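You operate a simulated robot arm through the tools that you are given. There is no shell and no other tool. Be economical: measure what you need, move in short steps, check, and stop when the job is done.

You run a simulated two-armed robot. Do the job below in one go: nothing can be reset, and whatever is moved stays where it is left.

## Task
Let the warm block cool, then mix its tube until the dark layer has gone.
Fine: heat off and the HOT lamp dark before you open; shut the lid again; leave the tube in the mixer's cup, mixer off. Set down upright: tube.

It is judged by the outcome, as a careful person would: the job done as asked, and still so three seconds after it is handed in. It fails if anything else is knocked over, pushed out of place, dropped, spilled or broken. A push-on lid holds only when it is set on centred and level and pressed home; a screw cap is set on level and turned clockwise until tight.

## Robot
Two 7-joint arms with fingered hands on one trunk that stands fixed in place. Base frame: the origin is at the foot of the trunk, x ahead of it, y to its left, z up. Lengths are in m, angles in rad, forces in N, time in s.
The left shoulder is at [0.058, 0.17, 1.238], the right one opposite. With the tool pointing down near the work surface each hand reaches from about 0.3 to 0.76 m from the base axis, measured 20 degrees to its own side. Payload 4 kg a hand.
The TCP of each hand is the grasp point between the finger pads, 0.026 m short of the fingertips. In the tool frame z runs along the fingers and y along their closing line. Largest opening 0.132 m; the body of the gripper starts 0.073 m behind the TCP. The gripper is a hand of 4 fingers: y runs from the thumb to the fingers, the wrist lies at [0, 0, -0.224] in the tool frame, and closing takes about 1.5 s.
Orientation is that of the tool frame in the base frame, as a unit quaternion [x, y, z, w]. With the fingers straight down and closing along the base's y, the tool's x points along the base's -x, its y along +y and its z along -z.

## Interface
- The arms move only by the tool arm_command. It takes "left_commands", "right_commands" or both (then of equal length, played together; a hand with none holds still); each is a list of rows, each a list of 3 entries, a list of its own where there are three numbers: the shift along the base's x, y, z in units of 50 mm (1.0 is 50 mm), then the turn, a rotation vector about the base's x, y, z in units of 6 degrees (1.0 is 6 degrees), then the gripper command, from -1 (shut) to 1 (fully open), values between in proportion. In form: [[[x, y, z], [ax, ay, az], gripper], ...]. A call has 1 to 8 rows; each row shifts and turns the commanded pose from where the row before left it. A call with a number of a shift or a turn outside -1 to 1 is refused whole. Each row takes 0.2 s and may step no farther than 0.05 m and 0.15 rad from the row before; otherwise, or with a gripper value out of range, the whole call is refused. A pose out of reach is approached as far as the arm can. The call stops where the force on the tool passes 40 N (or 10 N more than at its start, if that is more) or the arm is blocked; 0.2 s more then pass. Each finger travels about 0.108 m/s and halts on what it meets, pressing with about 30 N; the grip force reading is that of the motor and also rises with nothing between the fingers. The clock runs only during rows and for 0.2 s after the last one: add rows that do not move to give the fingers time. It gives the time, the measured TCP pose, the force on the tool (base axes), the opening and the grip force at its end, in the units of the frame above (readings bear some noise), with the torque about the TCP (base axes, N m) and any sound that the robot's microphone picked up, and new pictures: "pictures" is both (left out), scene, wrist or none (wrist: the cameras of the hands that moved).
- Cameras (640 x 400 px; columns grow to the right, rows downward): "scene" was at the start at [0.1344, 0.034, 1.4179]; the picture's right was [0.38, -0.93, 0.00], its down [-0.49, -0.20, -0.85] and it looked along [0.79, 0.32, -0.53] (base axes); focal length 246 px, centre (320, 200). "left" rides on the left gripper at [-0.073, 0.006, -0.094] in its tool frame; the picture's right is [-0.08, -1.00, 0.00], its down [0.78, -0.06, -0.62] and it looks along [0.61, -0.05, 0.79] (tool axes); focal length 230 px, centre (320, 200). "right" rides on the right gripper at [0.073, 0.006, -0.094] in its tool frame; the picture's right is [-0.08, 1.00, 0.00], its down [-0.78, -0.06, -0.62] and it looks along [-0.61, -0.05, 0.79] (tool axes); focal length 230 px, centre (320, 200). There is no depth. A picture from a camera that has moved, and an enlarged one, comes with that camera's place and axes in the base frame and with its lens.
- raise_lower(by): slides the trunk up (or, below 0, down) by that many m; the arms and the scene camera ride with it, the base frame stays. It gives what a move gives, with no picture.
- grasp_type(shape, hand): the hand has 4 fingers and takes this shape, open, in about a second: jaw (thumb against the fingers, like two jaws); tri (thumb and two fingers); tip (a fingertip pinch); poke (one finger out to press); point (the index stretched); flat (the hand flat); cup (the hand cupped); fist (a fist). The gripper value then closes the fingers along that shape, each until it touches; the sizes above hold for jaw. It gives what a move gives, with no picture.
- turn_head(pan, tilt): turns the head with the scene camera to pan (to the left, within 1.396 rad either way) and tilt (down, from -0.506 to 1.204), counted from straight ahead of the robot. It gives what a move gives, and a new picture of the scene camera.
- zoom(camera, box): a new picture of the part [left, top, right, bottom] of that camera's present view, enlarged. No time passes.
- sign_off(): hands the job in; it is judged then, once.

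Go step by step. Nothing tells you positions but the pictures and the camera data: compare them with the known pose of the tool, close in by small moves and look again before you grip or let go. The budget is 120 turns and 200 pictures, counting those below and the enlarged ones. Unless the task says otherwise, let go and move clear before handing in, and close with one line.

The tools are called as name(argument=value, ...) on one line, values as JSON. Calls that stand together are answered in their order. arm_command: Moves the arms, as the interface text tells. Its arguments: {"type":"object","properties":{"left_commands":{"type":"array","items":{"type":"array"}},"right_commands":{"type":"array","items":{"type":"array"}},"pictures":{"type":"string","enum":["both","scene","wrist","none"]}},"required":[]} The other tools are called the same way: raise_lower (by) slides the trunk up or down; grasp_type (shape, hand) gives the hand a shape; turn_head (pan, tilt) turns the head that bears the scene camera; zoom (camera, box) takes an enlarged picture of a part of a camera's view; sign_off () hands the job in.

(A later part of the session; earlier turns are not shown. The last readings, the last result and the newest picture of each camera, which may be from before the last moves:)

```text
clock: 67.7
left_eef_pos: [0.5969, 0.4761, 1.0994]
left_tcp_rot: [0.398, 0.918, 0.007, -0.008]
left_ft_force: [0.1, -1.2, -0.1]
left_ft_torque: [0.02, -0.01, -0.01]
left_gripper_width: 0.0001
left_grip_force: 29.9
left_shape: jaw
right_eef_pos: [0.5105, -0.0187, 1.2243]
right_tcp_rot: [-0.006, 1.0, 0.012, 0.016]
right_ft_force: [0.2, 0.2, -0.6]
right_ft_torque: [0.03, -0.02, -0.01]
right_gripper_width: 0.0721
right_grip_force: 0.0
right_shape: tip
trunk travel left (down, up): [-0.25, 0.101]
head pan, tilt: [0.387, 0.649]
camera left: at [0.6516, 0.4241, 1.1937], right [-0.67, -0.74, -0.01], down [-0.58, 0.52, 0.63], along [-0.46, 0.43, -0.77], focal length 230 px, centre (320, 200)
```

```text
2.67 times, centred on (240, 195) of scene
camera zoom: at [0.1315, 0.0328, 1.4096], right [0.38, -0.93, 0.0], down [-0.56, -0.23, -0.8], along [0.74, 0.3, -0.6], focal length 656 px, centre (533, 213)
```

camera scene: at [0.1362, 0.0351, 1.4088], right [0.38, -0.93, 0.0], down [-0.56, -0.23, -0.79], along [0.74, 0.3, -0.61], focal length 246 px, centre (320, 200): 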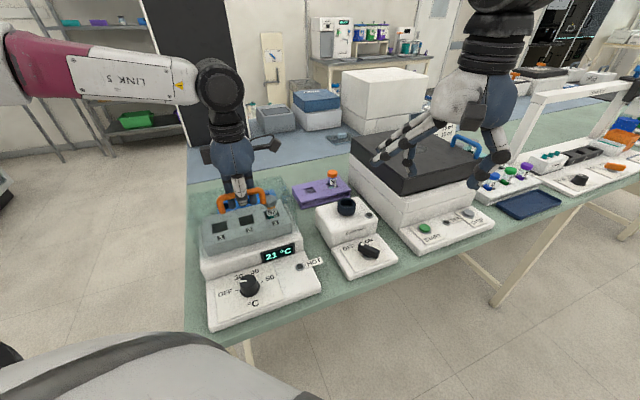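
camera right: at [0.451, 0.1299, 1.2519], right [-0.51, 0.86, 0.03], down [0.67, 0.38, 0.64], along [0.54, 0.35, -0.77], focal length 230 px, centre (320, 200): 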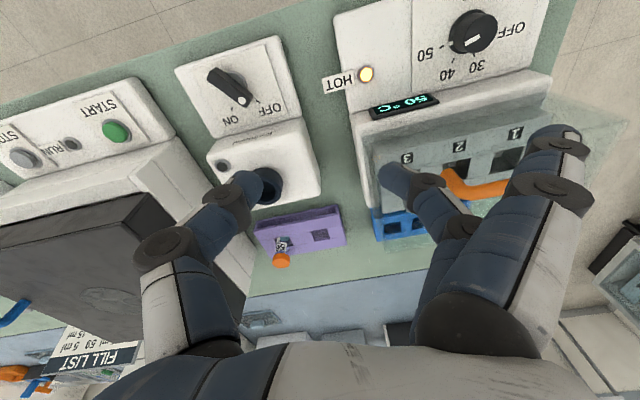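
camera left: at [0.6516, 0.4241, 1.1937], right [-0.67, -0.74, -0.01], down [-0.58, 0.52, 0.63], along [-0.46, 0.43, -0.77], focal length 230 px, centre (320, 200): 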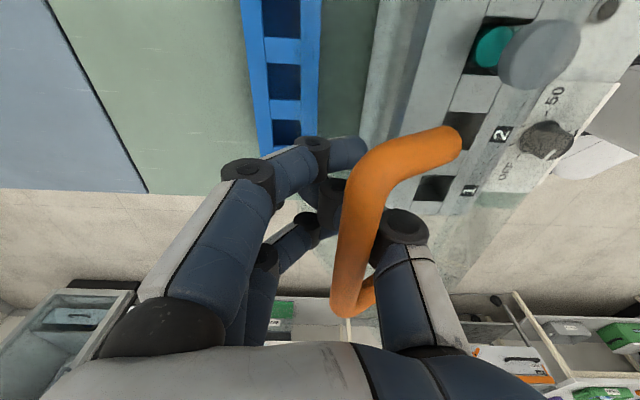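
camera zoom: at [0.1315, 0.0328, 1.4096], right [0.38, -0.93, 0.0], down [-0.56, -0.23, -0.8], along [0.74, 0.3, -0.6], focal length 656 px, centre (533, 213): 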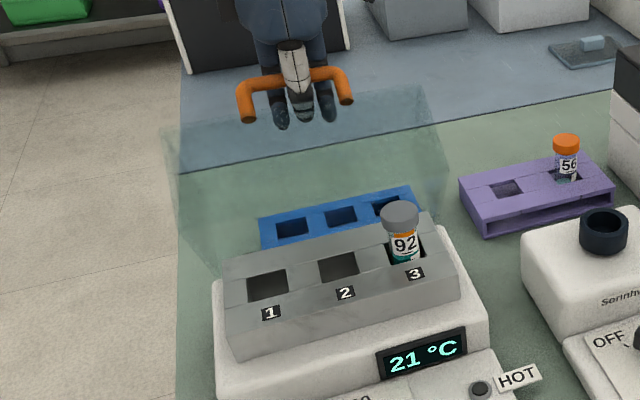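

The lid rests open by itself. I'll centre the hand on the bar, open just enough and lift straight out.

arm_command(left_commands=[[[-0.15, -0.14, 0], [0, 0, 0], -1], [[0, 0, 0], [0, 0, 0], -0.4], [[0, 0, 0], [0, 0, 0], -0.4], [[0, 0, 0.2], [0, 0, 0], -0.4], [[0, 0, 0.2], [0, 0, 0], -0.4], [[0, 0, 0], [0, 0, 0], -0.4]], pictures="wrist")

zoom(camera="scene", box=[160, 120, 320, 270])

```text
clock: 69.1
left_eef_pos: [0.5897, 0.4694, 1.1205]
left_tcp_rot: [0.397, 0.918, 0.008, -0.008]
left_ft_force: [-1.4, 0.6, -2.8]
left_ft_torque: [0.08, -0.12, 0.02]
left_gripper_width: 0.0397
left_grip_force: 0.1
left_shape: jaw
right_eef_pos: [0.5109, -0.019, 1.2238]
right_tcp_rot: [-0.007, 1.0, 0.012, 0.015]
right_ft_force: [0.3, 0.5, 0.4]
right_ft_torque: [-0.01, 0.0, -0.01]
right_gripper_width: 0.0718
right_grip_force: 0.1
right_shape: tip
trunk travel left (down, up): [-0.25, 0.101]
head pan, tilt: [0.387, 0.649]
camera left: at [0.6445, 0.4177, 1.2134], right [-0.67, -0.74, -0.01], down [-0.58, 0.52, 0.63], along [-0.46, 0.43, -0.77], focal length 230 px, centre (320, 200)
```

left: 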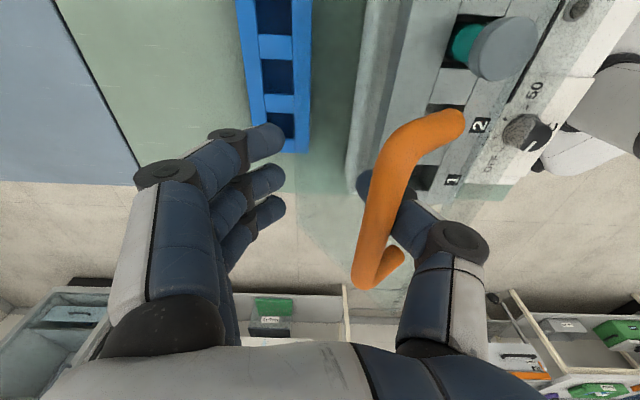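

```text
2.67 times, centred on (240, 195) of scene
camera zoom: at [0.1319, 0.033, 1.4095], right [0.38, -0.93, 0.0], down [-0.56, -0.23, -0.8], along [0.74, 0.3, -0.6], focal length 656 px, centre (533, 213)
```

zoom: 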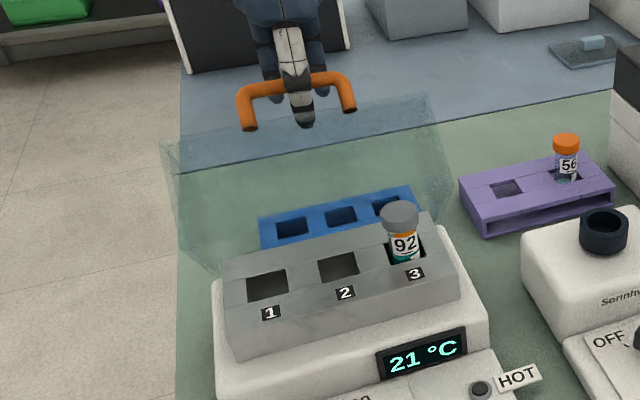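

The fingers are open around the bar. I'll nudge it back slightly with the thumb, then rise clear.

arm_command(left_commands=[[[0.2, 0.18, 0], [0, 0, 0], -0.2], [[0.2, 0.18, 0], [0, 0, 0], -0.2], [[-0.05, -0.05, 0.3], [0, 0, 0], -0.2], [[0, 0, 0.5], [0, 0, 0], -0.2], [[0, 0, 0.5], [0, 0, 0], -0.2], [[0, 0, 0.5], [0, 0, 0], -0.2], [[0, 0, 0.5], [0, 0, 0], -0.2]], pictures="wrist")

zoom(camera="scene", box=[160, 120, 320, 270])

```text
clock: 70.7
left_eef_pos: [0.6081, 0.4853, 1.2354]
left_tcp_rot: [0.397, 0.918, 0.008, -0.008]
left_ft_force: [0.9, 0.2, 1.0]
left_ft_torque: [0.0, 0.01, 0.02]
left_gripper_width: 0.0528
left_grip_force: 0.0
left_shape: jaw
right_eef_pos: [0.5102, -0.0197, 1.2228]
right_tcp_rot: [-0.006, 1.0, 0.012, 0.017]
right_ft_force: [0.3, -0.7, -0.3]
right_ft_torque: [-0.01, 0.0, 0.02]
right_gripper_width: 0.072
right_grip_force: 0.0
right_shape: tip
trunk travel left (down, up): [-0.25, 0.101]
head pan, tilt: [0.387, 0.649]
camera left: at [0.6617, 0.4334, 1.3281], right [-0.67, -0.74, -0.01], down [-0.58, 0.52, 0.63], along [-0.46, 0.43, -0.77], focal length 230 px, centre (320, 200)
```

left: 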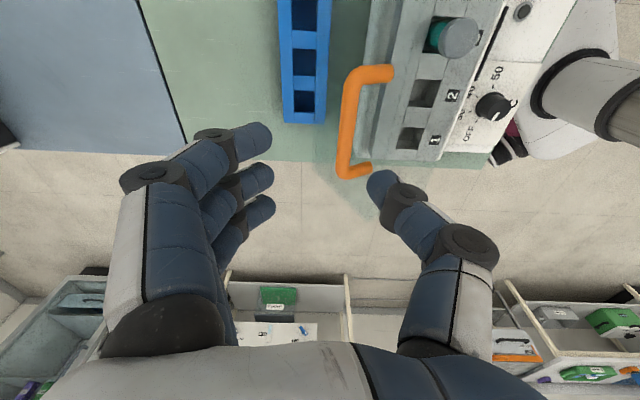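

```text
2.67 times, centred on (240, 195) of scene
camera zoom: at [0.1315, 0.0323, 1.4096], right [0.38, -0.93, 0.0], down [-0.56, -0.23, -0.8], along [0.74, 0.3, -0.6], focal length 656 px, centre (533, 213)
```

zoom: 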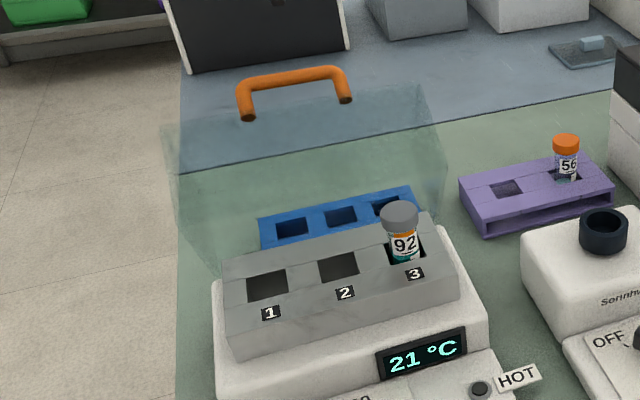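

The lid stays open unaided. Tube 92's cap top is at about (0.551, 0.340, 1.031), and the mixer cup's rim at about (0.634, 0.160, 1.012). I'll bring the left hand above the tube with its camera on my side, away from the lid.

arm_command(left_commands=[[[-0.28, -0.72, 0], [0, 0, -1], 0], [[-0.28, -0.72, 0], [0, 0, -1], 0], [[-0.28, -0.72, 0], [0, 0, -1], 0], [[-0.28, -0.72, 0], [0, 0, -1], 0], [[0, 0, 0], [0, 0, -1], 0], [[0, 0, 0], [0, 0, -1], 0], [[0, 0, 0], [0, 0, -1], 0], [[0, 0, 0], [0, 0, -1], 0]], pictures="none")

arm_command(left_commands=[[[0, 0, 0], [0, 0, -1], 0], [[0, 0, 0], [0, 0, -1], 0], [[0, 0, 0], [0, 0, -1], 0], [[0, 0, 0], [0, 0, -1], 0], [[0, 0, 0], [0, 0, -1], 0], [[0, 0, 0], [0, 0, -1], 0], [[0, 0, -0.3], [0, 0, 0], 0], [[0, 0, -0.3], [0, 0, 0], 0]])

zoom(camera="scene", box=[180, 120, 340, 270])

```text
clock: 72.5
left_eef_pos: [0.5525, 0.3414, 1.2357]
left_tcp_rot: [0.737, 0.676, 0.01, -0.004]
left_ft_force: [-0.2, -0.3, 0.3]
left_ft_torque: [-0.02, 0.0, 0.01]
left_gripper_width: 0.0654
left_grip_force: 0.1
left_shape: jaw
right_eef_pos: [0.5092, -0.0201, 1.2238]
right_tcp_rot: [-0.006, 1.0, 0.012, 0.016]
right_ft_force: [0.9, -0.2, -0.4]
right_ft_torque: [-0.01, -0.02, 0.04]
right_gripper_width: 0.0718
right_grip_force: 0.0
right_shape: tip
trunk travel left (down, up): [-0.25, 0.101]
head pan, tilt: [0.387, 0.649]
```

```text
clock: 74.3
left_eef_pos: [0.5075, 0.2939, 1.1906]
left_tcp_rot: [0.909, 0.416, 0.011, -0.001]
left_ft_force: [-0.4, 0.6, -0.3]
left_ft_torque: [-0.02, 0.04, 0.02]
left_gripper_width: 0.0656
left_grip_force: 0.1
left_shape: jaw
left hand out of reach, approached as far as the arm can: row 4, 5, 6
right_eef_pos: [0.5106, -0.0185, 1.2235]
right_tcp_rot: [-0.007, 1.0, 0.012, 0.016]
right_ft_force: [-0.6, -0.1, 0.5]
right_ft_torque: [0.04, 0.02, 0.01]
right_gripper_width: 0.0723
right_grip_force: 0.0
right_shape: tip
trunk travel left (down, up): [-0.25, 0.101]
head pan, tilt: [0.387, 0.649]
camera scene: at [0.1321, 0.033, 1.4095], right [0.38, -0.93, 0.0], down [-0.56, -0.23, -0.8], along [0.74, 0.3, -0.6], focal length 246 px, centre (320, 200)
camera left: at [0.4612, 0.2337, 1.2839], right [-0.8, 0.59, -0.01], down [0.46, 0.63, 0.63], along [0.38, 0.5, -0.77], focal length 230 px, centre (320, 200)
```

scene: 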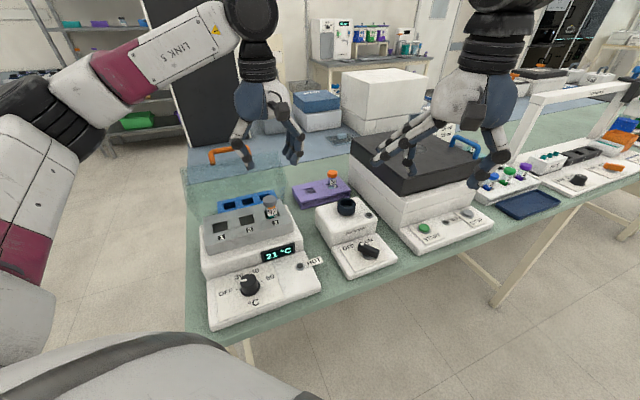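
left: 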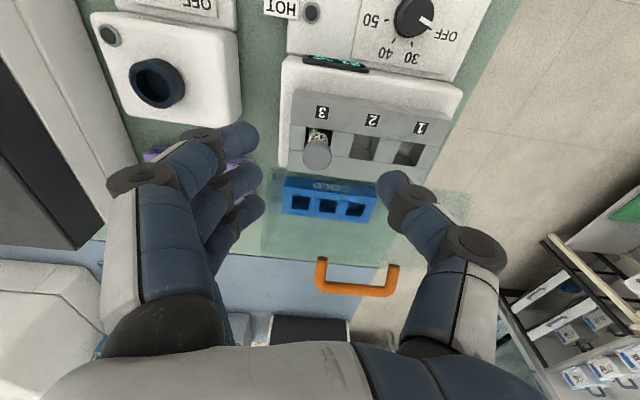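

```text
2.67 times, centred on (260, 195) of scene
camera zoom: at [0.1321, 0.033, 1.4095], right [0.38, -0.93, 0.0], down [-0.56, -0.23, -0.8], along [0.74, 0.3, -0.6], focal length 656 px, centre (480, 213)
```

zoom: 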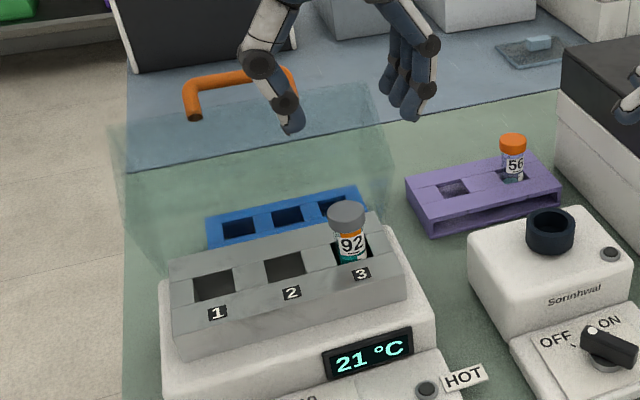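

On a closer calculation the lid is only about two-thirds open, with its front wall overhanging the tube. Before taking the tube I'll push the lid further back. First I'll return the wrist to a reachable yaw and close the fingers.

arm_command(left_commands=[[[0, 0, 0], [0, 0, 1], -1], [[0, 0, 0], [0, 0, 1], -1], [[0, 0, 0], [0, 0, 1], -1], [[0, 0, 0], [0, 0, 1], -1], [[0, 0, 0], [0, 0, 1], -1], [[-0.8, -0.5, 0], [0, 0, 0], -1], [[-0.5, -0.5, 0], [0, 0, 0], -1], [[0, 0, 0], [0, 0, 0], -1]])

zoom(camera="scene", box=[180, 120, 340, 270])

```text
clock: 76.1
left_eef_pos: [0.4416, 0.2443, 1.1896]
left_tcp_rot: [0.771, 0.637, 0.011, -0.004]
left_ft_force: [0.0, -0.5, -0.8]
left_ft_torque: [0.01, -0.02, -0.03]
left_gripper_width: 0.0
left_grip_force: 30.6
left_shape: jaw
right_eef_pos: [0.5093, -0.0182, 1.2232]
right_tcp_rot: [-0.006, 1.0, 0.011, 0.016]
right_ft_force: [-0.3, 0.5, 1.5]
right_ft_torque: [-0.02, 0.0, -0.02]
right_gripper_width: 0.0719
right_grip_force: 0.0
right_shape: tip
trunk travel left (down, up): [-0.25, 0.101]
head pan, tilt: [0.387, 0.649]
camera scene: at [0.1316, 0.0331, 1.4095], right [0.38, -0.93, 0.0], down [-0.56, -0.23, -0.8], along [0.74, 0.3, -0.6], focal length 246 px, centre (320, 200)
camera left: at [0.4317, 0.1697, 1.2844], right [-0.99, 0.11, -0.01], down [0.08, 0.77, 0.63], along [0.08, 0.63, -0.77], focal length 230 px, centre (320, 200)
```

scene: 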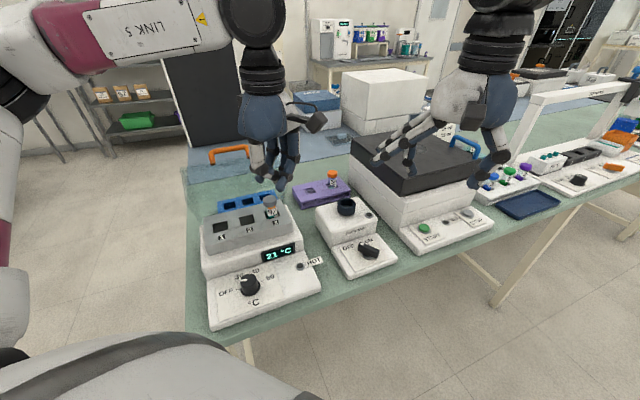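
left: 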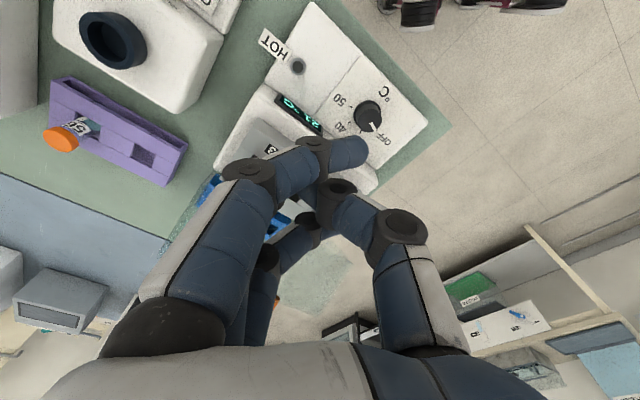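

```text
2.67 times, centred on (260, 195) of scene
camera zoom: at [0.1316, 0.0331, 1.4095], right [0.38, -0.93, 0.0], down [-0.56, -0.23, -0.8], along [0.74, 0.3, -0.6], focal length 656 px, centre (480, 213)
```

zoom: 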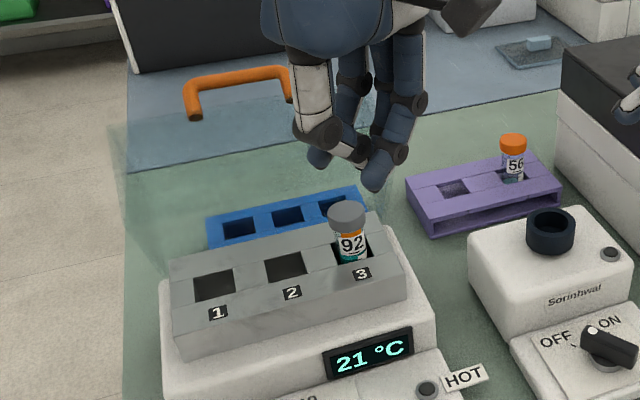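

The hand is in front of the lid. I'll lower it and push the front wall backwards in small steps while watching the force.

arm_command(left_commands=[[[0.12, 0.31, -0.8], [0, 0, 0], -1], [[0.12, 0.31, -0.8], [0, 0, 0], -1], [[0.25, 0.23, 0], [0, 0, 0], -1], [[0.25, 0.23, 0], [0, 0, 0], -1], [[0.25, 0.23, 0], [0, 0, 0], -1], [[0.25, 0.23, 0], [0, 0, 0], -1], [[0, 0, 0], [0, 0, 0], -1]], pictures="none")

zoom(camera="scene", box=[180, 120, 340, 270])

```text
clock: 77.7
left_eef_pos: [0.5031, 0.3208, 1.1124]
left_tcp_rot: [0.77, 0.637, 0.01, -0.003]
left_ft_force: [-1.0, -0.1, -0.1]
left_ft_torque: [-0.01, 0.01, -0.01]
left_gripper_width: 0.0
left_grip_force: 30.5
left_shape: jaw
right_eef_pos: [0.5099, -0.0189, 1.2234]
right_tcp_rot: [-0.006, 1.0, 0.012, 0.016]
right_ft_force: [0.0, 0.2, -0.3]
right_ft_torque: [0.02, 0.03, 0.02]
right_gripper_width: 0.072
right_grip_force: 0.1
right_shape: tip
trunk travel left (down, up): [-0.25, 0.101]
head pan, tilt: [0.387, 0.649]
```

```text
2.67 times, centred on (260, 195) of scene
camera zoom: at [0.1315, 0.0328, 1.4096], right [0.38, -0.93, 0.0], down [-0.56, -0.23, -0.8], along [0.74, 0.3, -0.6], focal length 656 px, centre (480, 213)
```

zoom: 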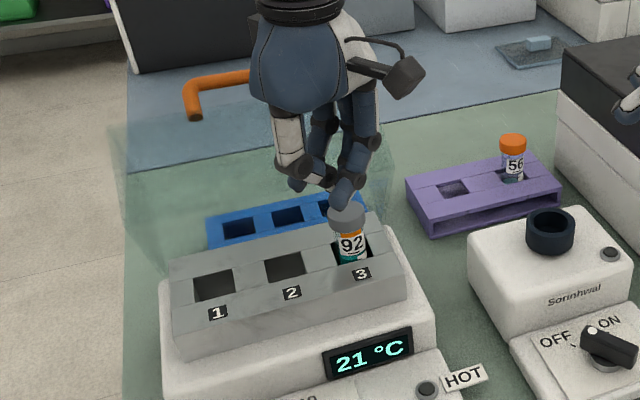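

No contact yet, so I'll keep pushing back in small steps.

arm_command(left_commands=[[[0.2, 0.19, 0], [0, 0, 0], -1], [[0.2, 0.19, 0], [0, 0, 0], -1], [[0.2, 0.19, 0], [0, 0, 0], -1], [[0.2, 0.19, 0], [0, 0, 0], -1], [[0, 0, 0], [0, 0, 0], -1]], pictures="wrist")

zoom(camera="scene", box=[180, 120, 340, 270])

```text
clock: 78.9
left_eef_pos: [0.5421, 0.3569, 1.1157]
left_tcp_rot: [0.771, 0.636, 0.013, -0.002]
left_ft_force: [-5.7, -6.8, 25.0]
left_ft_torque: [-0.16, -0.16, -0.08]
left_gripper_width: 0.0
left_grip_force: 30.1
left_shape: jaw
right_eef_pos: [0.5066, -0.0212, 1.2252]
right_tcp_rot: [-0.007, 1.0, 0.013, 0.017]
right_ft_force: [-0.3, -0.5, 0.1]
right_ft_torque: [0.01, 0.01, -0.01]
right_gripper_width: 0.0717
right_grip_force: 0.1
right_shape: tip
trunk travel left (down, up): [-0.25, 0.101]
head pan, tilt: [0.387, 0.649]
camera left: at [0.5314, 0.2815, 1.2087], right [-0.99, 0.11, -0.01], down [0.08, 0.77, 0.63], along [0.08, 0.63, -0.77], focal length 230 px, centre (320, 200)
```

left: 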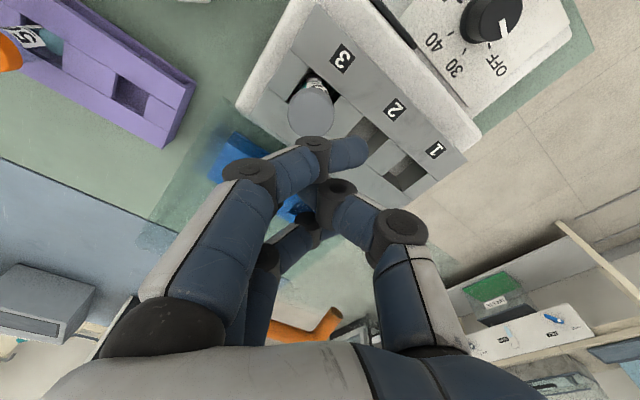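

```text
2.67 times, centred on (260, 195) of scene
camera zoom: at [0.1283, 0.0304, 1.4103], right [0.38, -0.93, 0.0], down [-0.56, -0.23, -0.8], along [0.74, 0.3, -0.6], focal length 656 px, centre (480, 213)
```

zoom: 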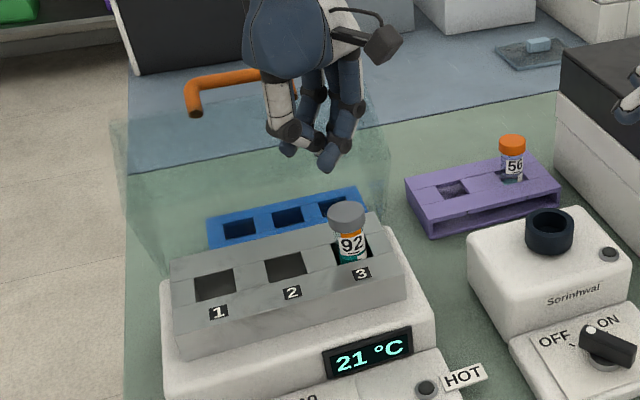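

The fingertips rode on top of the front wall. I'll back off, go 30 mm lower (still above the cap) and push again.

arm_command(left_commands=[[[-0.2, -0.19, 0.2], [0, 0, 0], -1], [[-0.5, -0.46, 0], [0, 0, 0], -1], [[-0.3, -0.28, 0], [0, 0, 0], -1], [[-0.1, 0.1, -0.8], [0, 0, 0], -1], [[0.5, 0.46, 0], [0, 0, 0], -1], [[0.25, 0.23, 0], [0, 0, 0], -1], [[0.2, 0.19, 0], [0, 0, 0], -1], [[0.2, 0.19, 0], [0, 0, 0], -1]], pictures="wrist")

zoom(camera="scene", box=[180, 120, 340, 270])

```text
clock: 80.7
left_eef_pos: [0.5467, 0.3712, 1.0812]
left_tcp_rot: [0.771, 0.637, 0.009, -0.004]
left_ft_force: [0.5, 0.5, 0.2]
left_ft_torque: [-0.02, 0.0, 0.02]
left_gripper_width: 0.0003
left_grip_force: 30.5
left_shape: jaw
right_eef_pos: [0.5099, -0.0195, 1.2236]
right_tcp_rot: [-0.007, 1.0, 0.011, 0.015]
right_ft_force: [0.1, 0.1, 0.0]
right_ft_torque: [0.0, -0.01, 0.0]
right_gripper_width: 0.072
right_grip_force: 0.0
right_shape: tip
trunk travel left (down, up): [-0.25, 0.101]
head pan, tilt: [0.387, 0.649]
camera left: at [0.5362, 0.2964, 1.1737], right [-0.99, 0.11, -0.01], down [0.08, 0.77, 0.63], along [0.08, 0.63, -0.77], focal length 230 px, centre (320, 200)
```

left: 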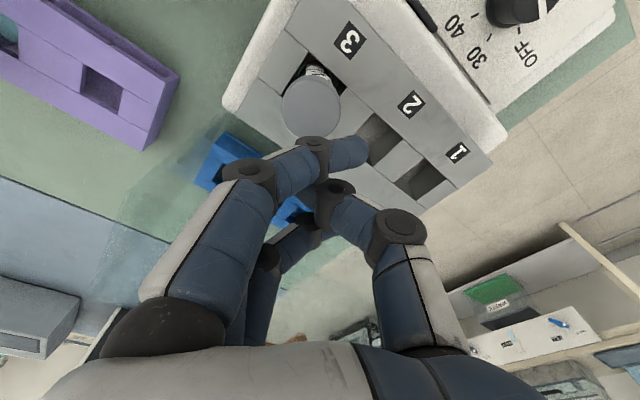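

```text
2.67 times, centred on (260, 195) of scene
camera zoom: at [0.1317, 0.033, 1.4095], right [0.38, -0.93, 0.0], down [-0.56, -0.23, -0.8], along [0.74, 0.3, -0.6], focal length 656 px, centre (480, 213)
```

zoom: 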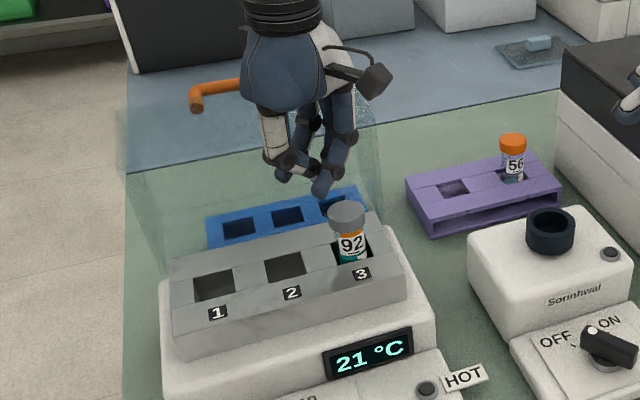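

The lid swung further back with almost no force. I'll continue.

arm_command(left_commands=[[[0.2, 0.19, 0], [0, 0, 0], -1], [[0.2, 0.19, 0], [0, 0, 0], -1], [[0.2, 0.19, 0], [0, 0, 0], -1], [[0.2, 0.19, 0], [0, 0, 0], -1], [[0.2, 0.19, 0], [0, 0, 0], -1], [[0, 0, 0], [0, 0, 0], -1]], pictures="wrist")

zoom(camera="scene", box=[180, 120, 340, 270])

```text
clock: 81.8
left_eef_pos: [0.5844, 0.401, 1.0867]
left_tcp_rot: [0.775, 0.632, 0.006, 0.0]
left_ft_force: [-20.0, -22.0, 16.0]
left_ft_torque: [0.62, -0.36, 0.1]
left_gripper_width: 0.0
left_grip_force: 30.1
left_shape: jaw
right_eef_pos: [0.5063, -0.0212, 1.2264]
right_tcp_rot: [-0.006, 1.0, 0.011, 0.018]
right_ft_force: [-0.1, 0.5, -0.7]
right_ft_torque: [0.0, -0.02, -0.01]
right_gripper_width: 0.0719
right_grip_force: 0.1
right_shape: tip
trunk travel left (down, up): [-0.25, 0.101]
head pan, tilt: [0.387, 0.649]
stopped in row 5 (left hand): the force on the tool passed its limit at 53 N (the readings are from after the stop); the commanded pose is now the measured one
camera left: at [0.5743, 0.3269, 1.1805], right [-0.99, 0.12, -0.01], down [0.09, 0.78, 0.62], along [0.08, 0.62, -0.78], focal length 230 px, centre (320, 200)
```

left: 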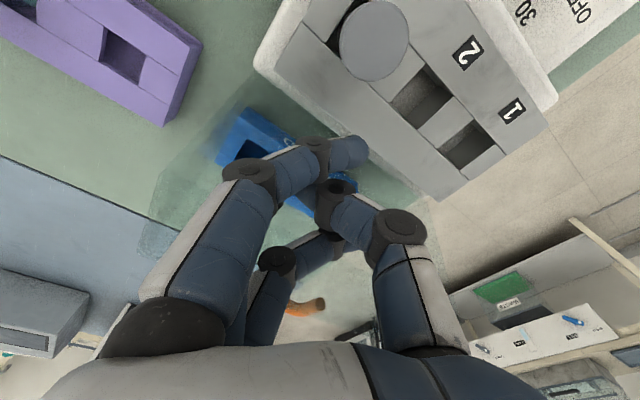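

```text
2.67 times, centred on (260, 195) of scene
camera zoom: at [0.1276, 0.0306, 1.4103], right [0.38, -0.93, 0.0], down [-0.56, -0.23, -0.8], along [0.74, 0.3, -0.6], focal length 656 px, centre (480, 213)
```

zoom: 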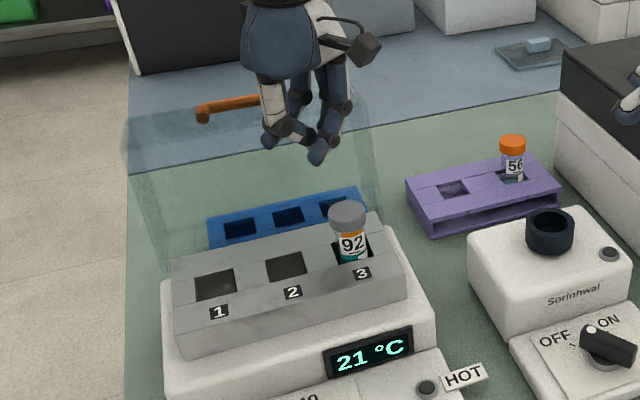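

The lid has reached its stop. I'll back off, rise, and see whether it stays.

arm_command(left_commands=[[[-0.4, -0.37, 0], [0, 0, 0], -1], [[-0.4, -0.37, 0.2], [0, 0, 0], -1], [[-0.4, -0.37, 0.7], [0, 0, 0], -0.4], [[-0.4, -0.37, 0.9], [0, 0, 0], 0], [[0, 0, 0.9], [0, 0, 0], 0], [[0, 0, 0], [0, 0, 0], 0]], pictures="wrist")

zoom(camera="scene", box=[180, 120, 340, 270])

```text
refused: row 4 steps farther than a row can; nothing moved
```

```text
2.67 times, centred on (260, 195) of scene
camera zoom: at [0.1276, 0.0306, 1.4103], right [0.38, -0.93, 0.0], down [-0.56, -0.23, -0.8], along [0.74, 0.3, -0.6], focal length 656 px, centre (480, 213)
```

zoom: 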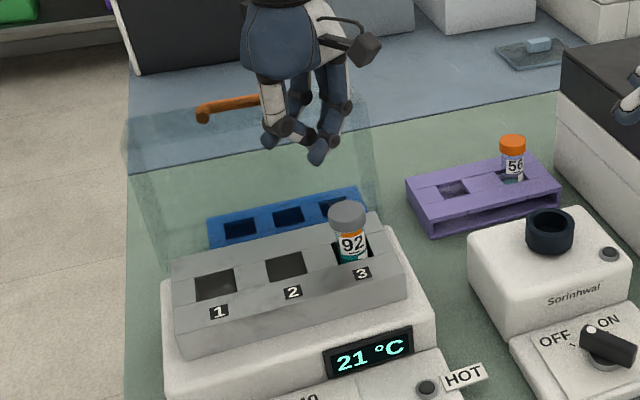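

One row stepped too far; I'll send the retreat again with smaller rows.

arm_command(left_commands=[[[-0.4, -0.37, 0], [0, 0, 0], -1], [[-0.4, -0.37, 0.2], [0, 0, 0], -1], [[-0.4, -0.37, 0.7], [0, 0, 0], -0.4], [[-0.2, -0.2, 0.8], [0, 0, 0], 0], [[0, 0, 0.9], [0, 0, 0], 0], [[0, 0, 0], [0, 0, 0], 0]], pictures="wrist")

zoom(camera="scene", box=[180, 120, 340, 270])

```text
clock: 83.2
left_eef_pos: [0.5165, 0.3393, 1.2135]
left_tcp_rot: [0.774, 0.633, 0.005, -0.002]
left_ft_force: [-0.7, -0.1, -0.7]
left_ft_torque: [0.03, -0.03, 0.02]
left_gripper_width: 0.0652
left_grip_force: 0.1
left_shape: jaw
right_eef_pos: [0.5097, -0.0205, 1.224]
right_tcp_rot: [-0.006, 1.0, 0.012, 0.016]
right_ft_force: [-0.1, 1.0, 0.9]
right_ft_torque: [-0.01, -0.06, 0.0]
right_gripper_width: 0.0718
right_grip_force: 0.0
right_shape: tip
trunk travel left (down, up): [-0.25, 0.101]
head pan, tilt: [0.387, 0.649]
camera left: at [0.5069, 0.2652, 1.3072], right [-0.99, 0.12, 0.0], down [0.09, 0.78, 0.62], along [0.08, 0.62, -0.78], focal length 230 px, centre (320, 200)
```

left: 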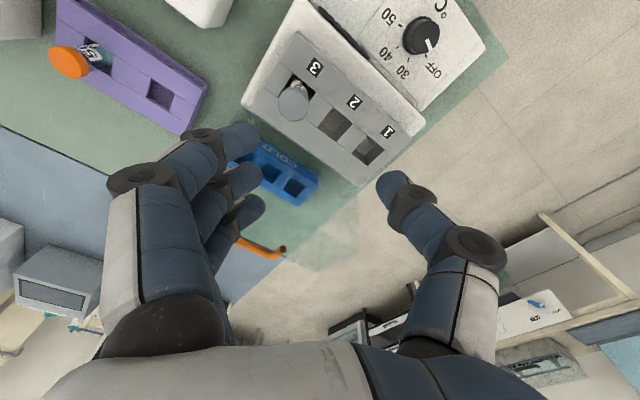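

```text
2.67 times, centred on (260, 195) of scene
camera zoom: at [0.1318, 0.033, 1.4095], right [0.38, -0.93, 0.0], down [-0.56, -0.23, -0.8], along [0.74, 0.3, -0.6], focal length 656 px, centre (480, 213)
```

zoom: 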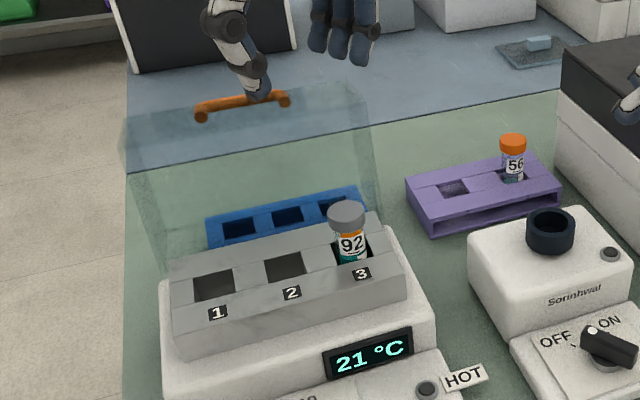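

The lid stays fully back now. I'll centre above tube 92 and descend partway.

arm_command(left_commands=[[[0.35, 0, 0], [0, 0, -0.8], 0], [[0.33, 0, -0.3], [0, 0, -0.7], 0], [[0, 0, -0.7], [0, 0, 0], 0], [[0, 0, -0.6], [0, 0, 0], 0], [[0, 0, -0.5], [0, 0, 0], 0], [[0, 0, 0], [0, 0, 0], 0]], pictures="wrist")

zoom(camera="scene", box=[180, 120, 340, 270])

```text
clock: 84.6
left_eef_pos: [0.5522, 0.3386, 1.1064]
left_tcp_rot: [0.82, 0.572, 0.005, -0.003]
left_ft_force: [-0.8, -0.1, 1.0]
left_ft_torque: [0.0, -0.03, -0.02]
left_gripper_width: 0.0654
left_grip_force: 0.0
left_shape: jaw
right_eef_pos: [0.5105, -0.0191, 1.2235]
right_tcp_rot: [-0.006, 1.0, 0.011, 0.017]
right_ft_force: [-0.3, 0.0, 0.6]
right_ft_torque: [0.01, 0.02, 0.03]
right_gripper_width: 0.0718
right_grip_force: 0.0
right_shape: tip
trunk travel left (down, up): [-0.25, 0.101]
head pan, tilt: [0.387, 0.649]
camera left: at [0.5312, 0.2674, 1.2009], right [-0.96, 0.27, 0.0], down [0.21, 0.75, 0.63], along [0.17, 0.6, -0.78], focal length 230 px, centre (320, 200)
```

left: 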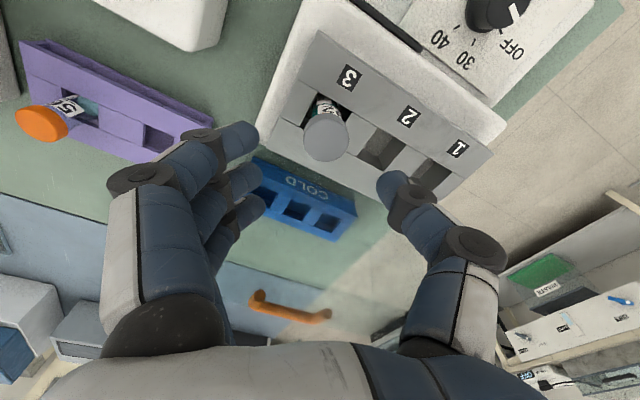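

```text
2.67 times, centred on (260, 195) of scene
camera zoom: at [0.1316, 0.0326, 1.4096], right [0.38, -0.93, 0.0], down [-0.56, -0.23, -0.8], along [0.74, 0.3, -0.6], focal length 656 px, centre (480, 213)
```

zoom: 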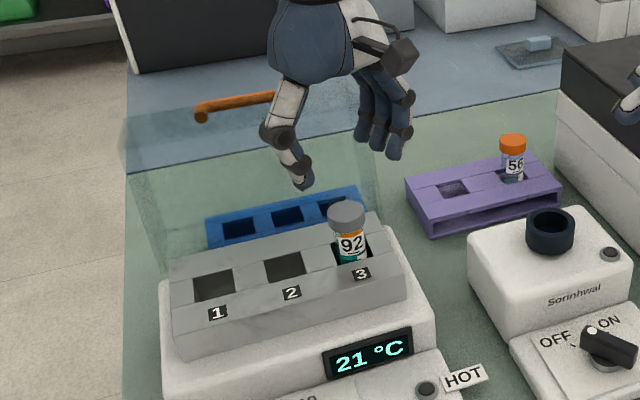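

The cap is centred to within 5 mm. I'll correct that, descend around the cap and close.

arm_command(left_commands=[[[-0.09, 0.02, -0.5], [0, 0, 0], 0], [[0, 0, -0.5], [0, 0, 0], 0], [[0, 0, -0.4], [0, 0, 0], 0], [[0, 0, -0.24], [0, 0, 0], 0], [[0, 0, 0], [0, 0, 0], 0]], pictures="wrist")

zoom(camera="scene", box=[180, 120, 340, 270])

```text
clock: 85.8
left_eef_pos: [0.5477, 0.341, 1.0242]
left_tcp_rot: [0.82, 0.572, 0.006, -0.002]
left_ft_force: [0.3, -0.3, 0.3]
left_ft_torque: [0.0, 0.02, 0.0]
left_gripper_width: 0.0652
left_grip_force: 0.0
left_shape: jaw
right_eef_pos: [0.5109, -0.0195, 1.2241]
right_tcp_rot: [-0.006, 1.0, 0.011, 0.017]
right_ft_force: [-0.6, -0.3, 0.1]
right_ft_torque: [-0.04, -0.01, -0.01]
right_gripper_width: 0.0719
right_grip_force: 0.0
right_shape: tip
trunk travel left (down, up): [-0.25, 0.101]
head pan, tilt: [0.387, 0.649]
camera left: at [0.527, 0.2686, 1.119], right [-0.96, 0.27, 0.0], down [0.21, 0.75, 0.63], along [0.17, 0.6, -0.78], focal length 230 px, centre (320, 200)
```

left: 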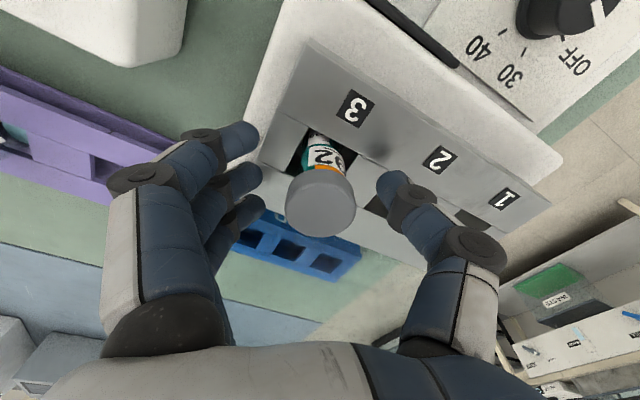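

```text
2.67 times, centred on (260, 195) of scene
camera zoom: at [0.1316, 0.0328, 1.4096], right [0.38, -0.93, 0.0], down [-0.56, -0.23, -0.8], along [0.74, 0.3, -0.6], focal length 656 px, centre (480, 213)
```

zoom: 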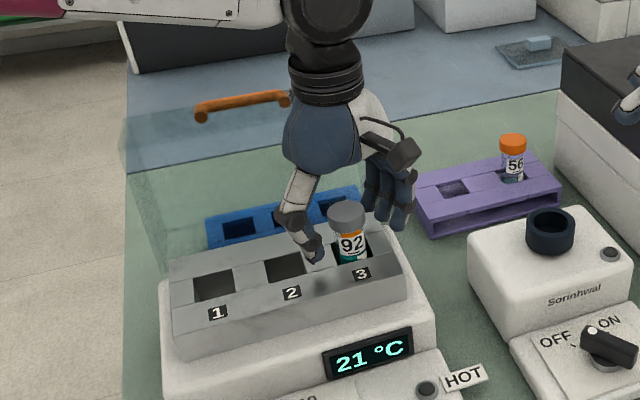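

Cap centred between the fingers. Closing.

arm_command(left_commands=[[[0, 0, 0], [0, 0, 0], -1], [[0, 0, 0], [0, 0, 0], -1], [[0, 0, 0], [0, 0, 0], -1], [[0, 0, 0], [0, 0, 0], -1], [[0, 0, 0], [0, 0, 0], -1]], pictures="wrist")

zoom(camera="scene", box=[220, 160, 340, 270])

```text
clock: 87.0
left_eef_pos: [0.5493, 0.3412, 1.0256]
left_tcp_rot: [0.821, 0.571, 0.006, -0.002]
left_ft_force: [-0.5, 0.5, -0.4]
left_ft_torque: [-0.02, 0.02, 0.01]
left_gripper_width: 0.0096
left_grip_force: 29.8
left_shape: jaw
right_eef_pos: [0.5105, -0.0204, 1.2242]
right_tcp_rot: [-0.006, 1.0, 0.011, 0.016]
right_ft_force: [0.1, -0.6, -0.4]
right_ft_torque: [0.0, -0.02, 0.03]
right_gripper_width: 0.0721
right_grip_force: 0.0
right_shape: tip
trunk travel left (down, up): [-0.25, 0.101]
head pan, tilt: [0.387, 0.649]
camera left: at [0.5272, 0.2687, 1.1191], right [-0.96, 0.27, 0.0], down [0.21, 0.75, 0.63], along [0.17, 0.6, -0.78], focal length 230 px, centre (320, 200)
```

left: 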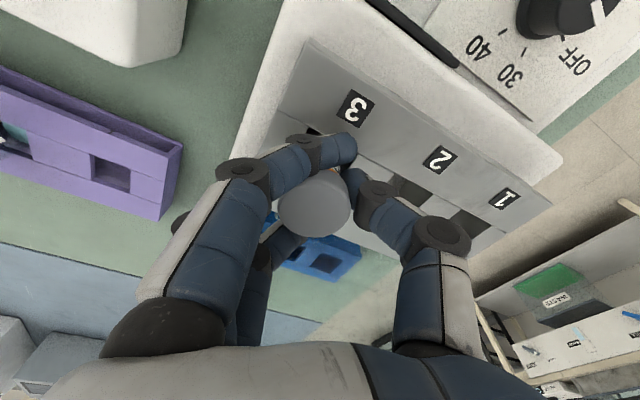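

```text
3.64 times, centred on (280, 215) of scene
camera zoom: at [0.1317, 0.0328, 1.4095], right [0.38, -0.93, 0.0], down [-0.56, -0.23, -0.8], along [0.74, 0.3, -0.6], focal length 895 px, centre (466, 146)
```

zoom: 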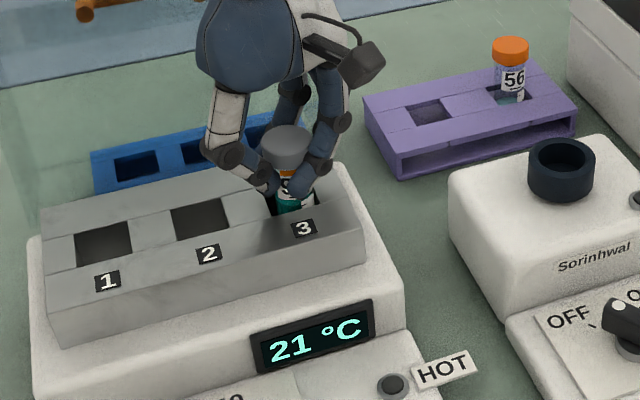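

The fingers cage the tube just under the cap. I'll lift gently and check that it comes up straight.

arm_command(left_commands=[[[0, 0, 0.2], [0, 0, 0], -1], [[0, 0, 0.2], [0, 0, 0], -1], [[0, 0, 0.2], [0, 0, 0], -1], [[0, 0, 0], [0, 0, 0], -1]], pictures="wrist")

zoom(camera="scene", box=[220, 140, 340, 250])

```text
clock: 88.0
left_eef_pos: [0.5484, 0.3406, 1.0546]
left_tcp_rot: [0.82, 0.572, 0.005, -0.003]
left_ft_force: [0.5, 0.6, -1.2]
left_ft_torque: [0.0, -0.01, 0.0]
left_gripper_width: 0.0095
left_grip_force: 29.9
left_shape: jaw
right_eef_pos: [0.5081, -0.0189, 1.2233]
right_tcp_rot: [-0.007, 1.0, 0.012, 0.016]
right_ft_force: [0.0, -0.4, 0.1]
right_ft_torque: [0.02, -0.03, 0.01]
right_gripper_width: 0.0719
right_grip_force: 0.2
right_shape: tip
trunk travel left (down, up): [-0.25, 0.101]
head pan, tilt: [0.387, 0.649]
camera left: at [0.5269, 0.2689, 1.1488], right [-0.96, 0.27, 0.0], down [0.21, 0.75, 0.63], along [0.17, 0.6, -0.78], focal length 230 px, centre (320, 200)
```

left: 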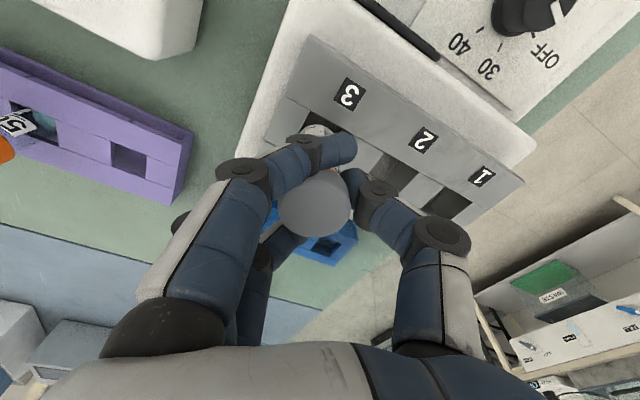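

```text
3.64 times, centred on (280, 195) of scene
camera zoom: at [0.1318, 0.0329, 1.4095], right [0.38, -0.93, 0.0], down [-0.56, -0.23, -0.8], along [0.74, 0.3, -0.6], focal length 895 px, centre (466, 218)
```

zoom: 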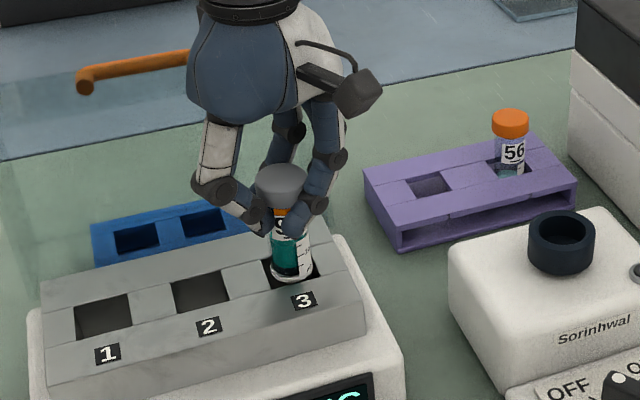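

The tube is rising firmly held. I'll lift it clear and look at its length and tilt.

arm_command(left_commands=[[[0, 0, 0.4], [0, 0, 0], -1], [[0, 0, 0.5], [0, 0, 0], -1], [[0, 0, 0.5], [0, 0, 0], -1], [[0, 0, 0.5], [0, 0, 0], -1], [[0, 0, 0], [0, 0, 0], -1]], pictures="wrist")

zoom(camera="scene", box=[220, 120, 380, 240])

```text
clock: 89.2
left_eef_pos: [0.5483, 0.3429, 1.1498]
left_tcp_rot: [0.821, 0.571, 0.005, -0.002]
left_ft_force: [-0.3, 0.4, -0.6]
left_ft_torque: [-0.02, -0.02, 0.0]
left_gripper_width: 0.0095
left_grip_force: 29.9
left_shape: jaw
right_eef_pos: [0.5095, -0.0193, 1.2232]
right_tcp_rot: [-0.006, 1.0, 0.011, 0.016]
right_ft_force: [0.3, 0.2, -0.2]
right_ft_torque: [-0.02, 0.02, 0.02]
right_gripper_width: 0.0715
right_grip_force: 0.0
right_shape: tip
trunk travel left (down, up): [-0.25, 0.101]
head pan, tilt: [0.387, 0.649]
camera left: at [0.5274, 0.2709, 1.2436], right [-0.96, 0.27, 0.0], down [0.21, 0.75, 0.63], along [0.17, 0.6, -0.78], focal length 230 px, centre (320, 200)
```

left: 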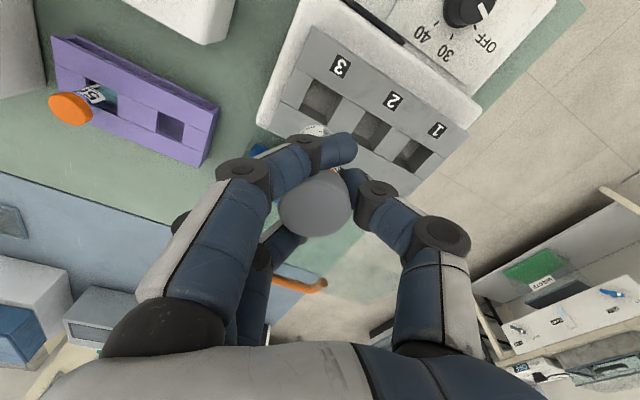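

```text
3.33 times, centred on (300, 180) of scene
camera zoom: at [0.1319, 0.033, 1.4095], right [0.38, -0.93, 0.0], down [-0.56, -0.23, -0.8], along [0.74, 0.3, -0.6], focal length 821 px, centre (387, 267)
```

zoom: 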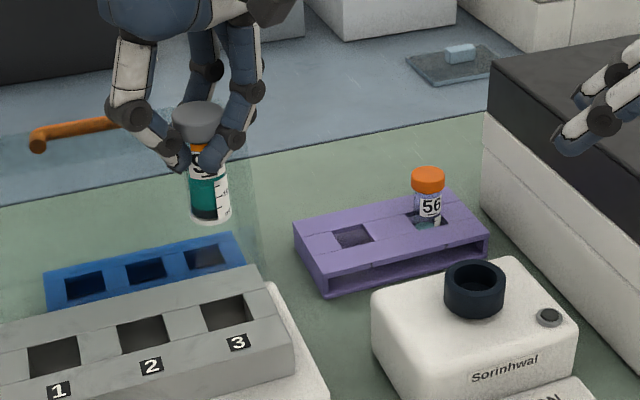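

The tube is out and vertical, about 80 mm long, with the dark layer at its bottom. I'll move it above the mixer cup (about 0.65, 0.165) and pull the right hand back for room.

arm_command(left_commands=[[[0.4, -0.7, 0.1], [0, 0, 0], -1], [[0.4, -0.7, 0.1], [0, 0, 0], -1], [[0.4, -0.7, 0.1], [0, 0, 0], -1], [[0.4, -0.7, 0.1], [0, 0, 0], -1], [[0.4, -0.7, 0], [0, 0, 0], -1], [[0, 0, 0], [0, 0, 0], -1]], right_commands=[[[0, -0.6, 0.2], [0, 0, 0], 0], [[0, -0.6, 0.2], [0, 0, 0], 0], [[0, -0.6, 0], [0, 0, 0], 0], [[0, -0.6, 0], [0, 0, 0], 0], [[0, -0.6, 0], [0, 0, 0], 0], [[0, 0, 0], [0, 0, 0], 0]])

zoom(camera="scene", box=[280, 120, 440, 240])

```text
clock: 90.6
left_eef_pos: [0.6508, 0.1679, 1.1697]
left_tcp_rot: [0.821, 0.571, 0.005, -0.002]
left_ft_force: [-0.1, 0.8, -0.6]
left_ft_torque: [0.0, -0.03, 0.0]
left_gripper_width: 0.0095
left_grip_force: 30.2
left_shape: jaw
right_eef_pos: [0.5101, -0.1676, 1.2439]
right_tcp_rot: [-0.006, 1.0, 0.011, 0.015]
right_ft_force: [0.8, 0.4, -0.1]
right_ft_torque: [-0.01, 0.04, -0.02]
right_gripper_width: 0.0669
right_grip_force: 0.1
right_shape: tip
trunk travel left (down, up): [-0.25, 0.101]
head pan, tilt: [0.387, 0.649]
camera scene: at [0.1313, 0.0344, 1.4095], right [0.38, -0.93, 0.0], down [-0.56, -0.23, -0.8], along [0.74, 0.3, -0.6], focal length 246 px, centre (320, 200)
camera right: at [0.434, -0.1653, 1.3362], right [0.06, 1.0, 0.02], down [0.77, -0.06, 0.64], along [0.64, -0.02, -0.77], focal length 230 px, centre (320, 200)
camera left: at [0.6285, 0.0953, 1.263], right [-0.96, 0.27, 0.0], down [0.21, 0.75, 0.62], along [0.17, 0.6, -0.78], focal length 230 px, centre (320, 200)
```

scene: 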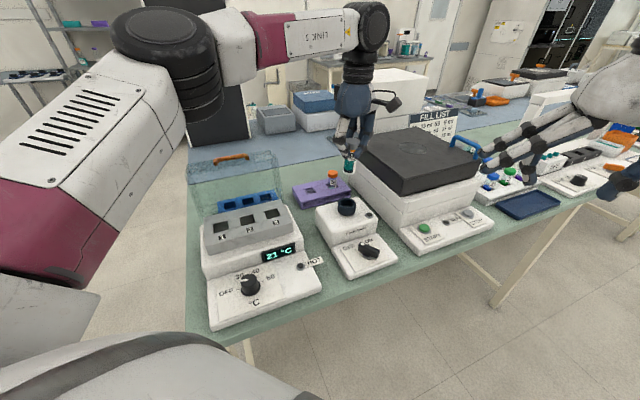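
right: 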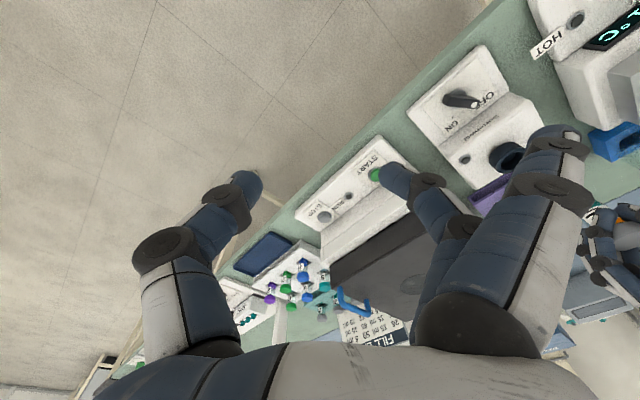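
left: 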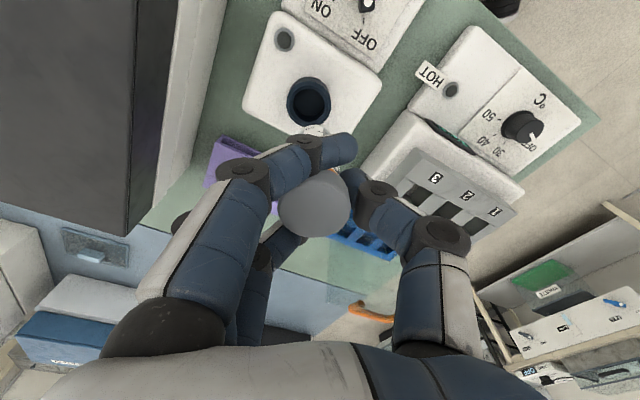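

```text
3.33 times, centred on (360, 180) of scene
camera zoom: at [0.1313, 0.0344, 1.4095], right [0.38, -0.93, 0.0], down [-0.56, -0.23, -0.8], along [0.74, 0.3, -0.6], focal length 821 px, centre (187, 267)
```

zoom: 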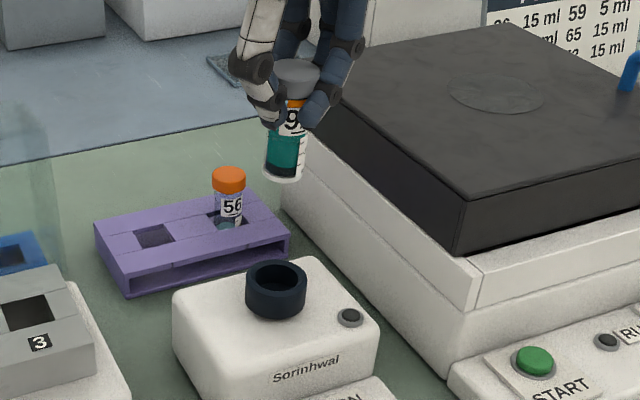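

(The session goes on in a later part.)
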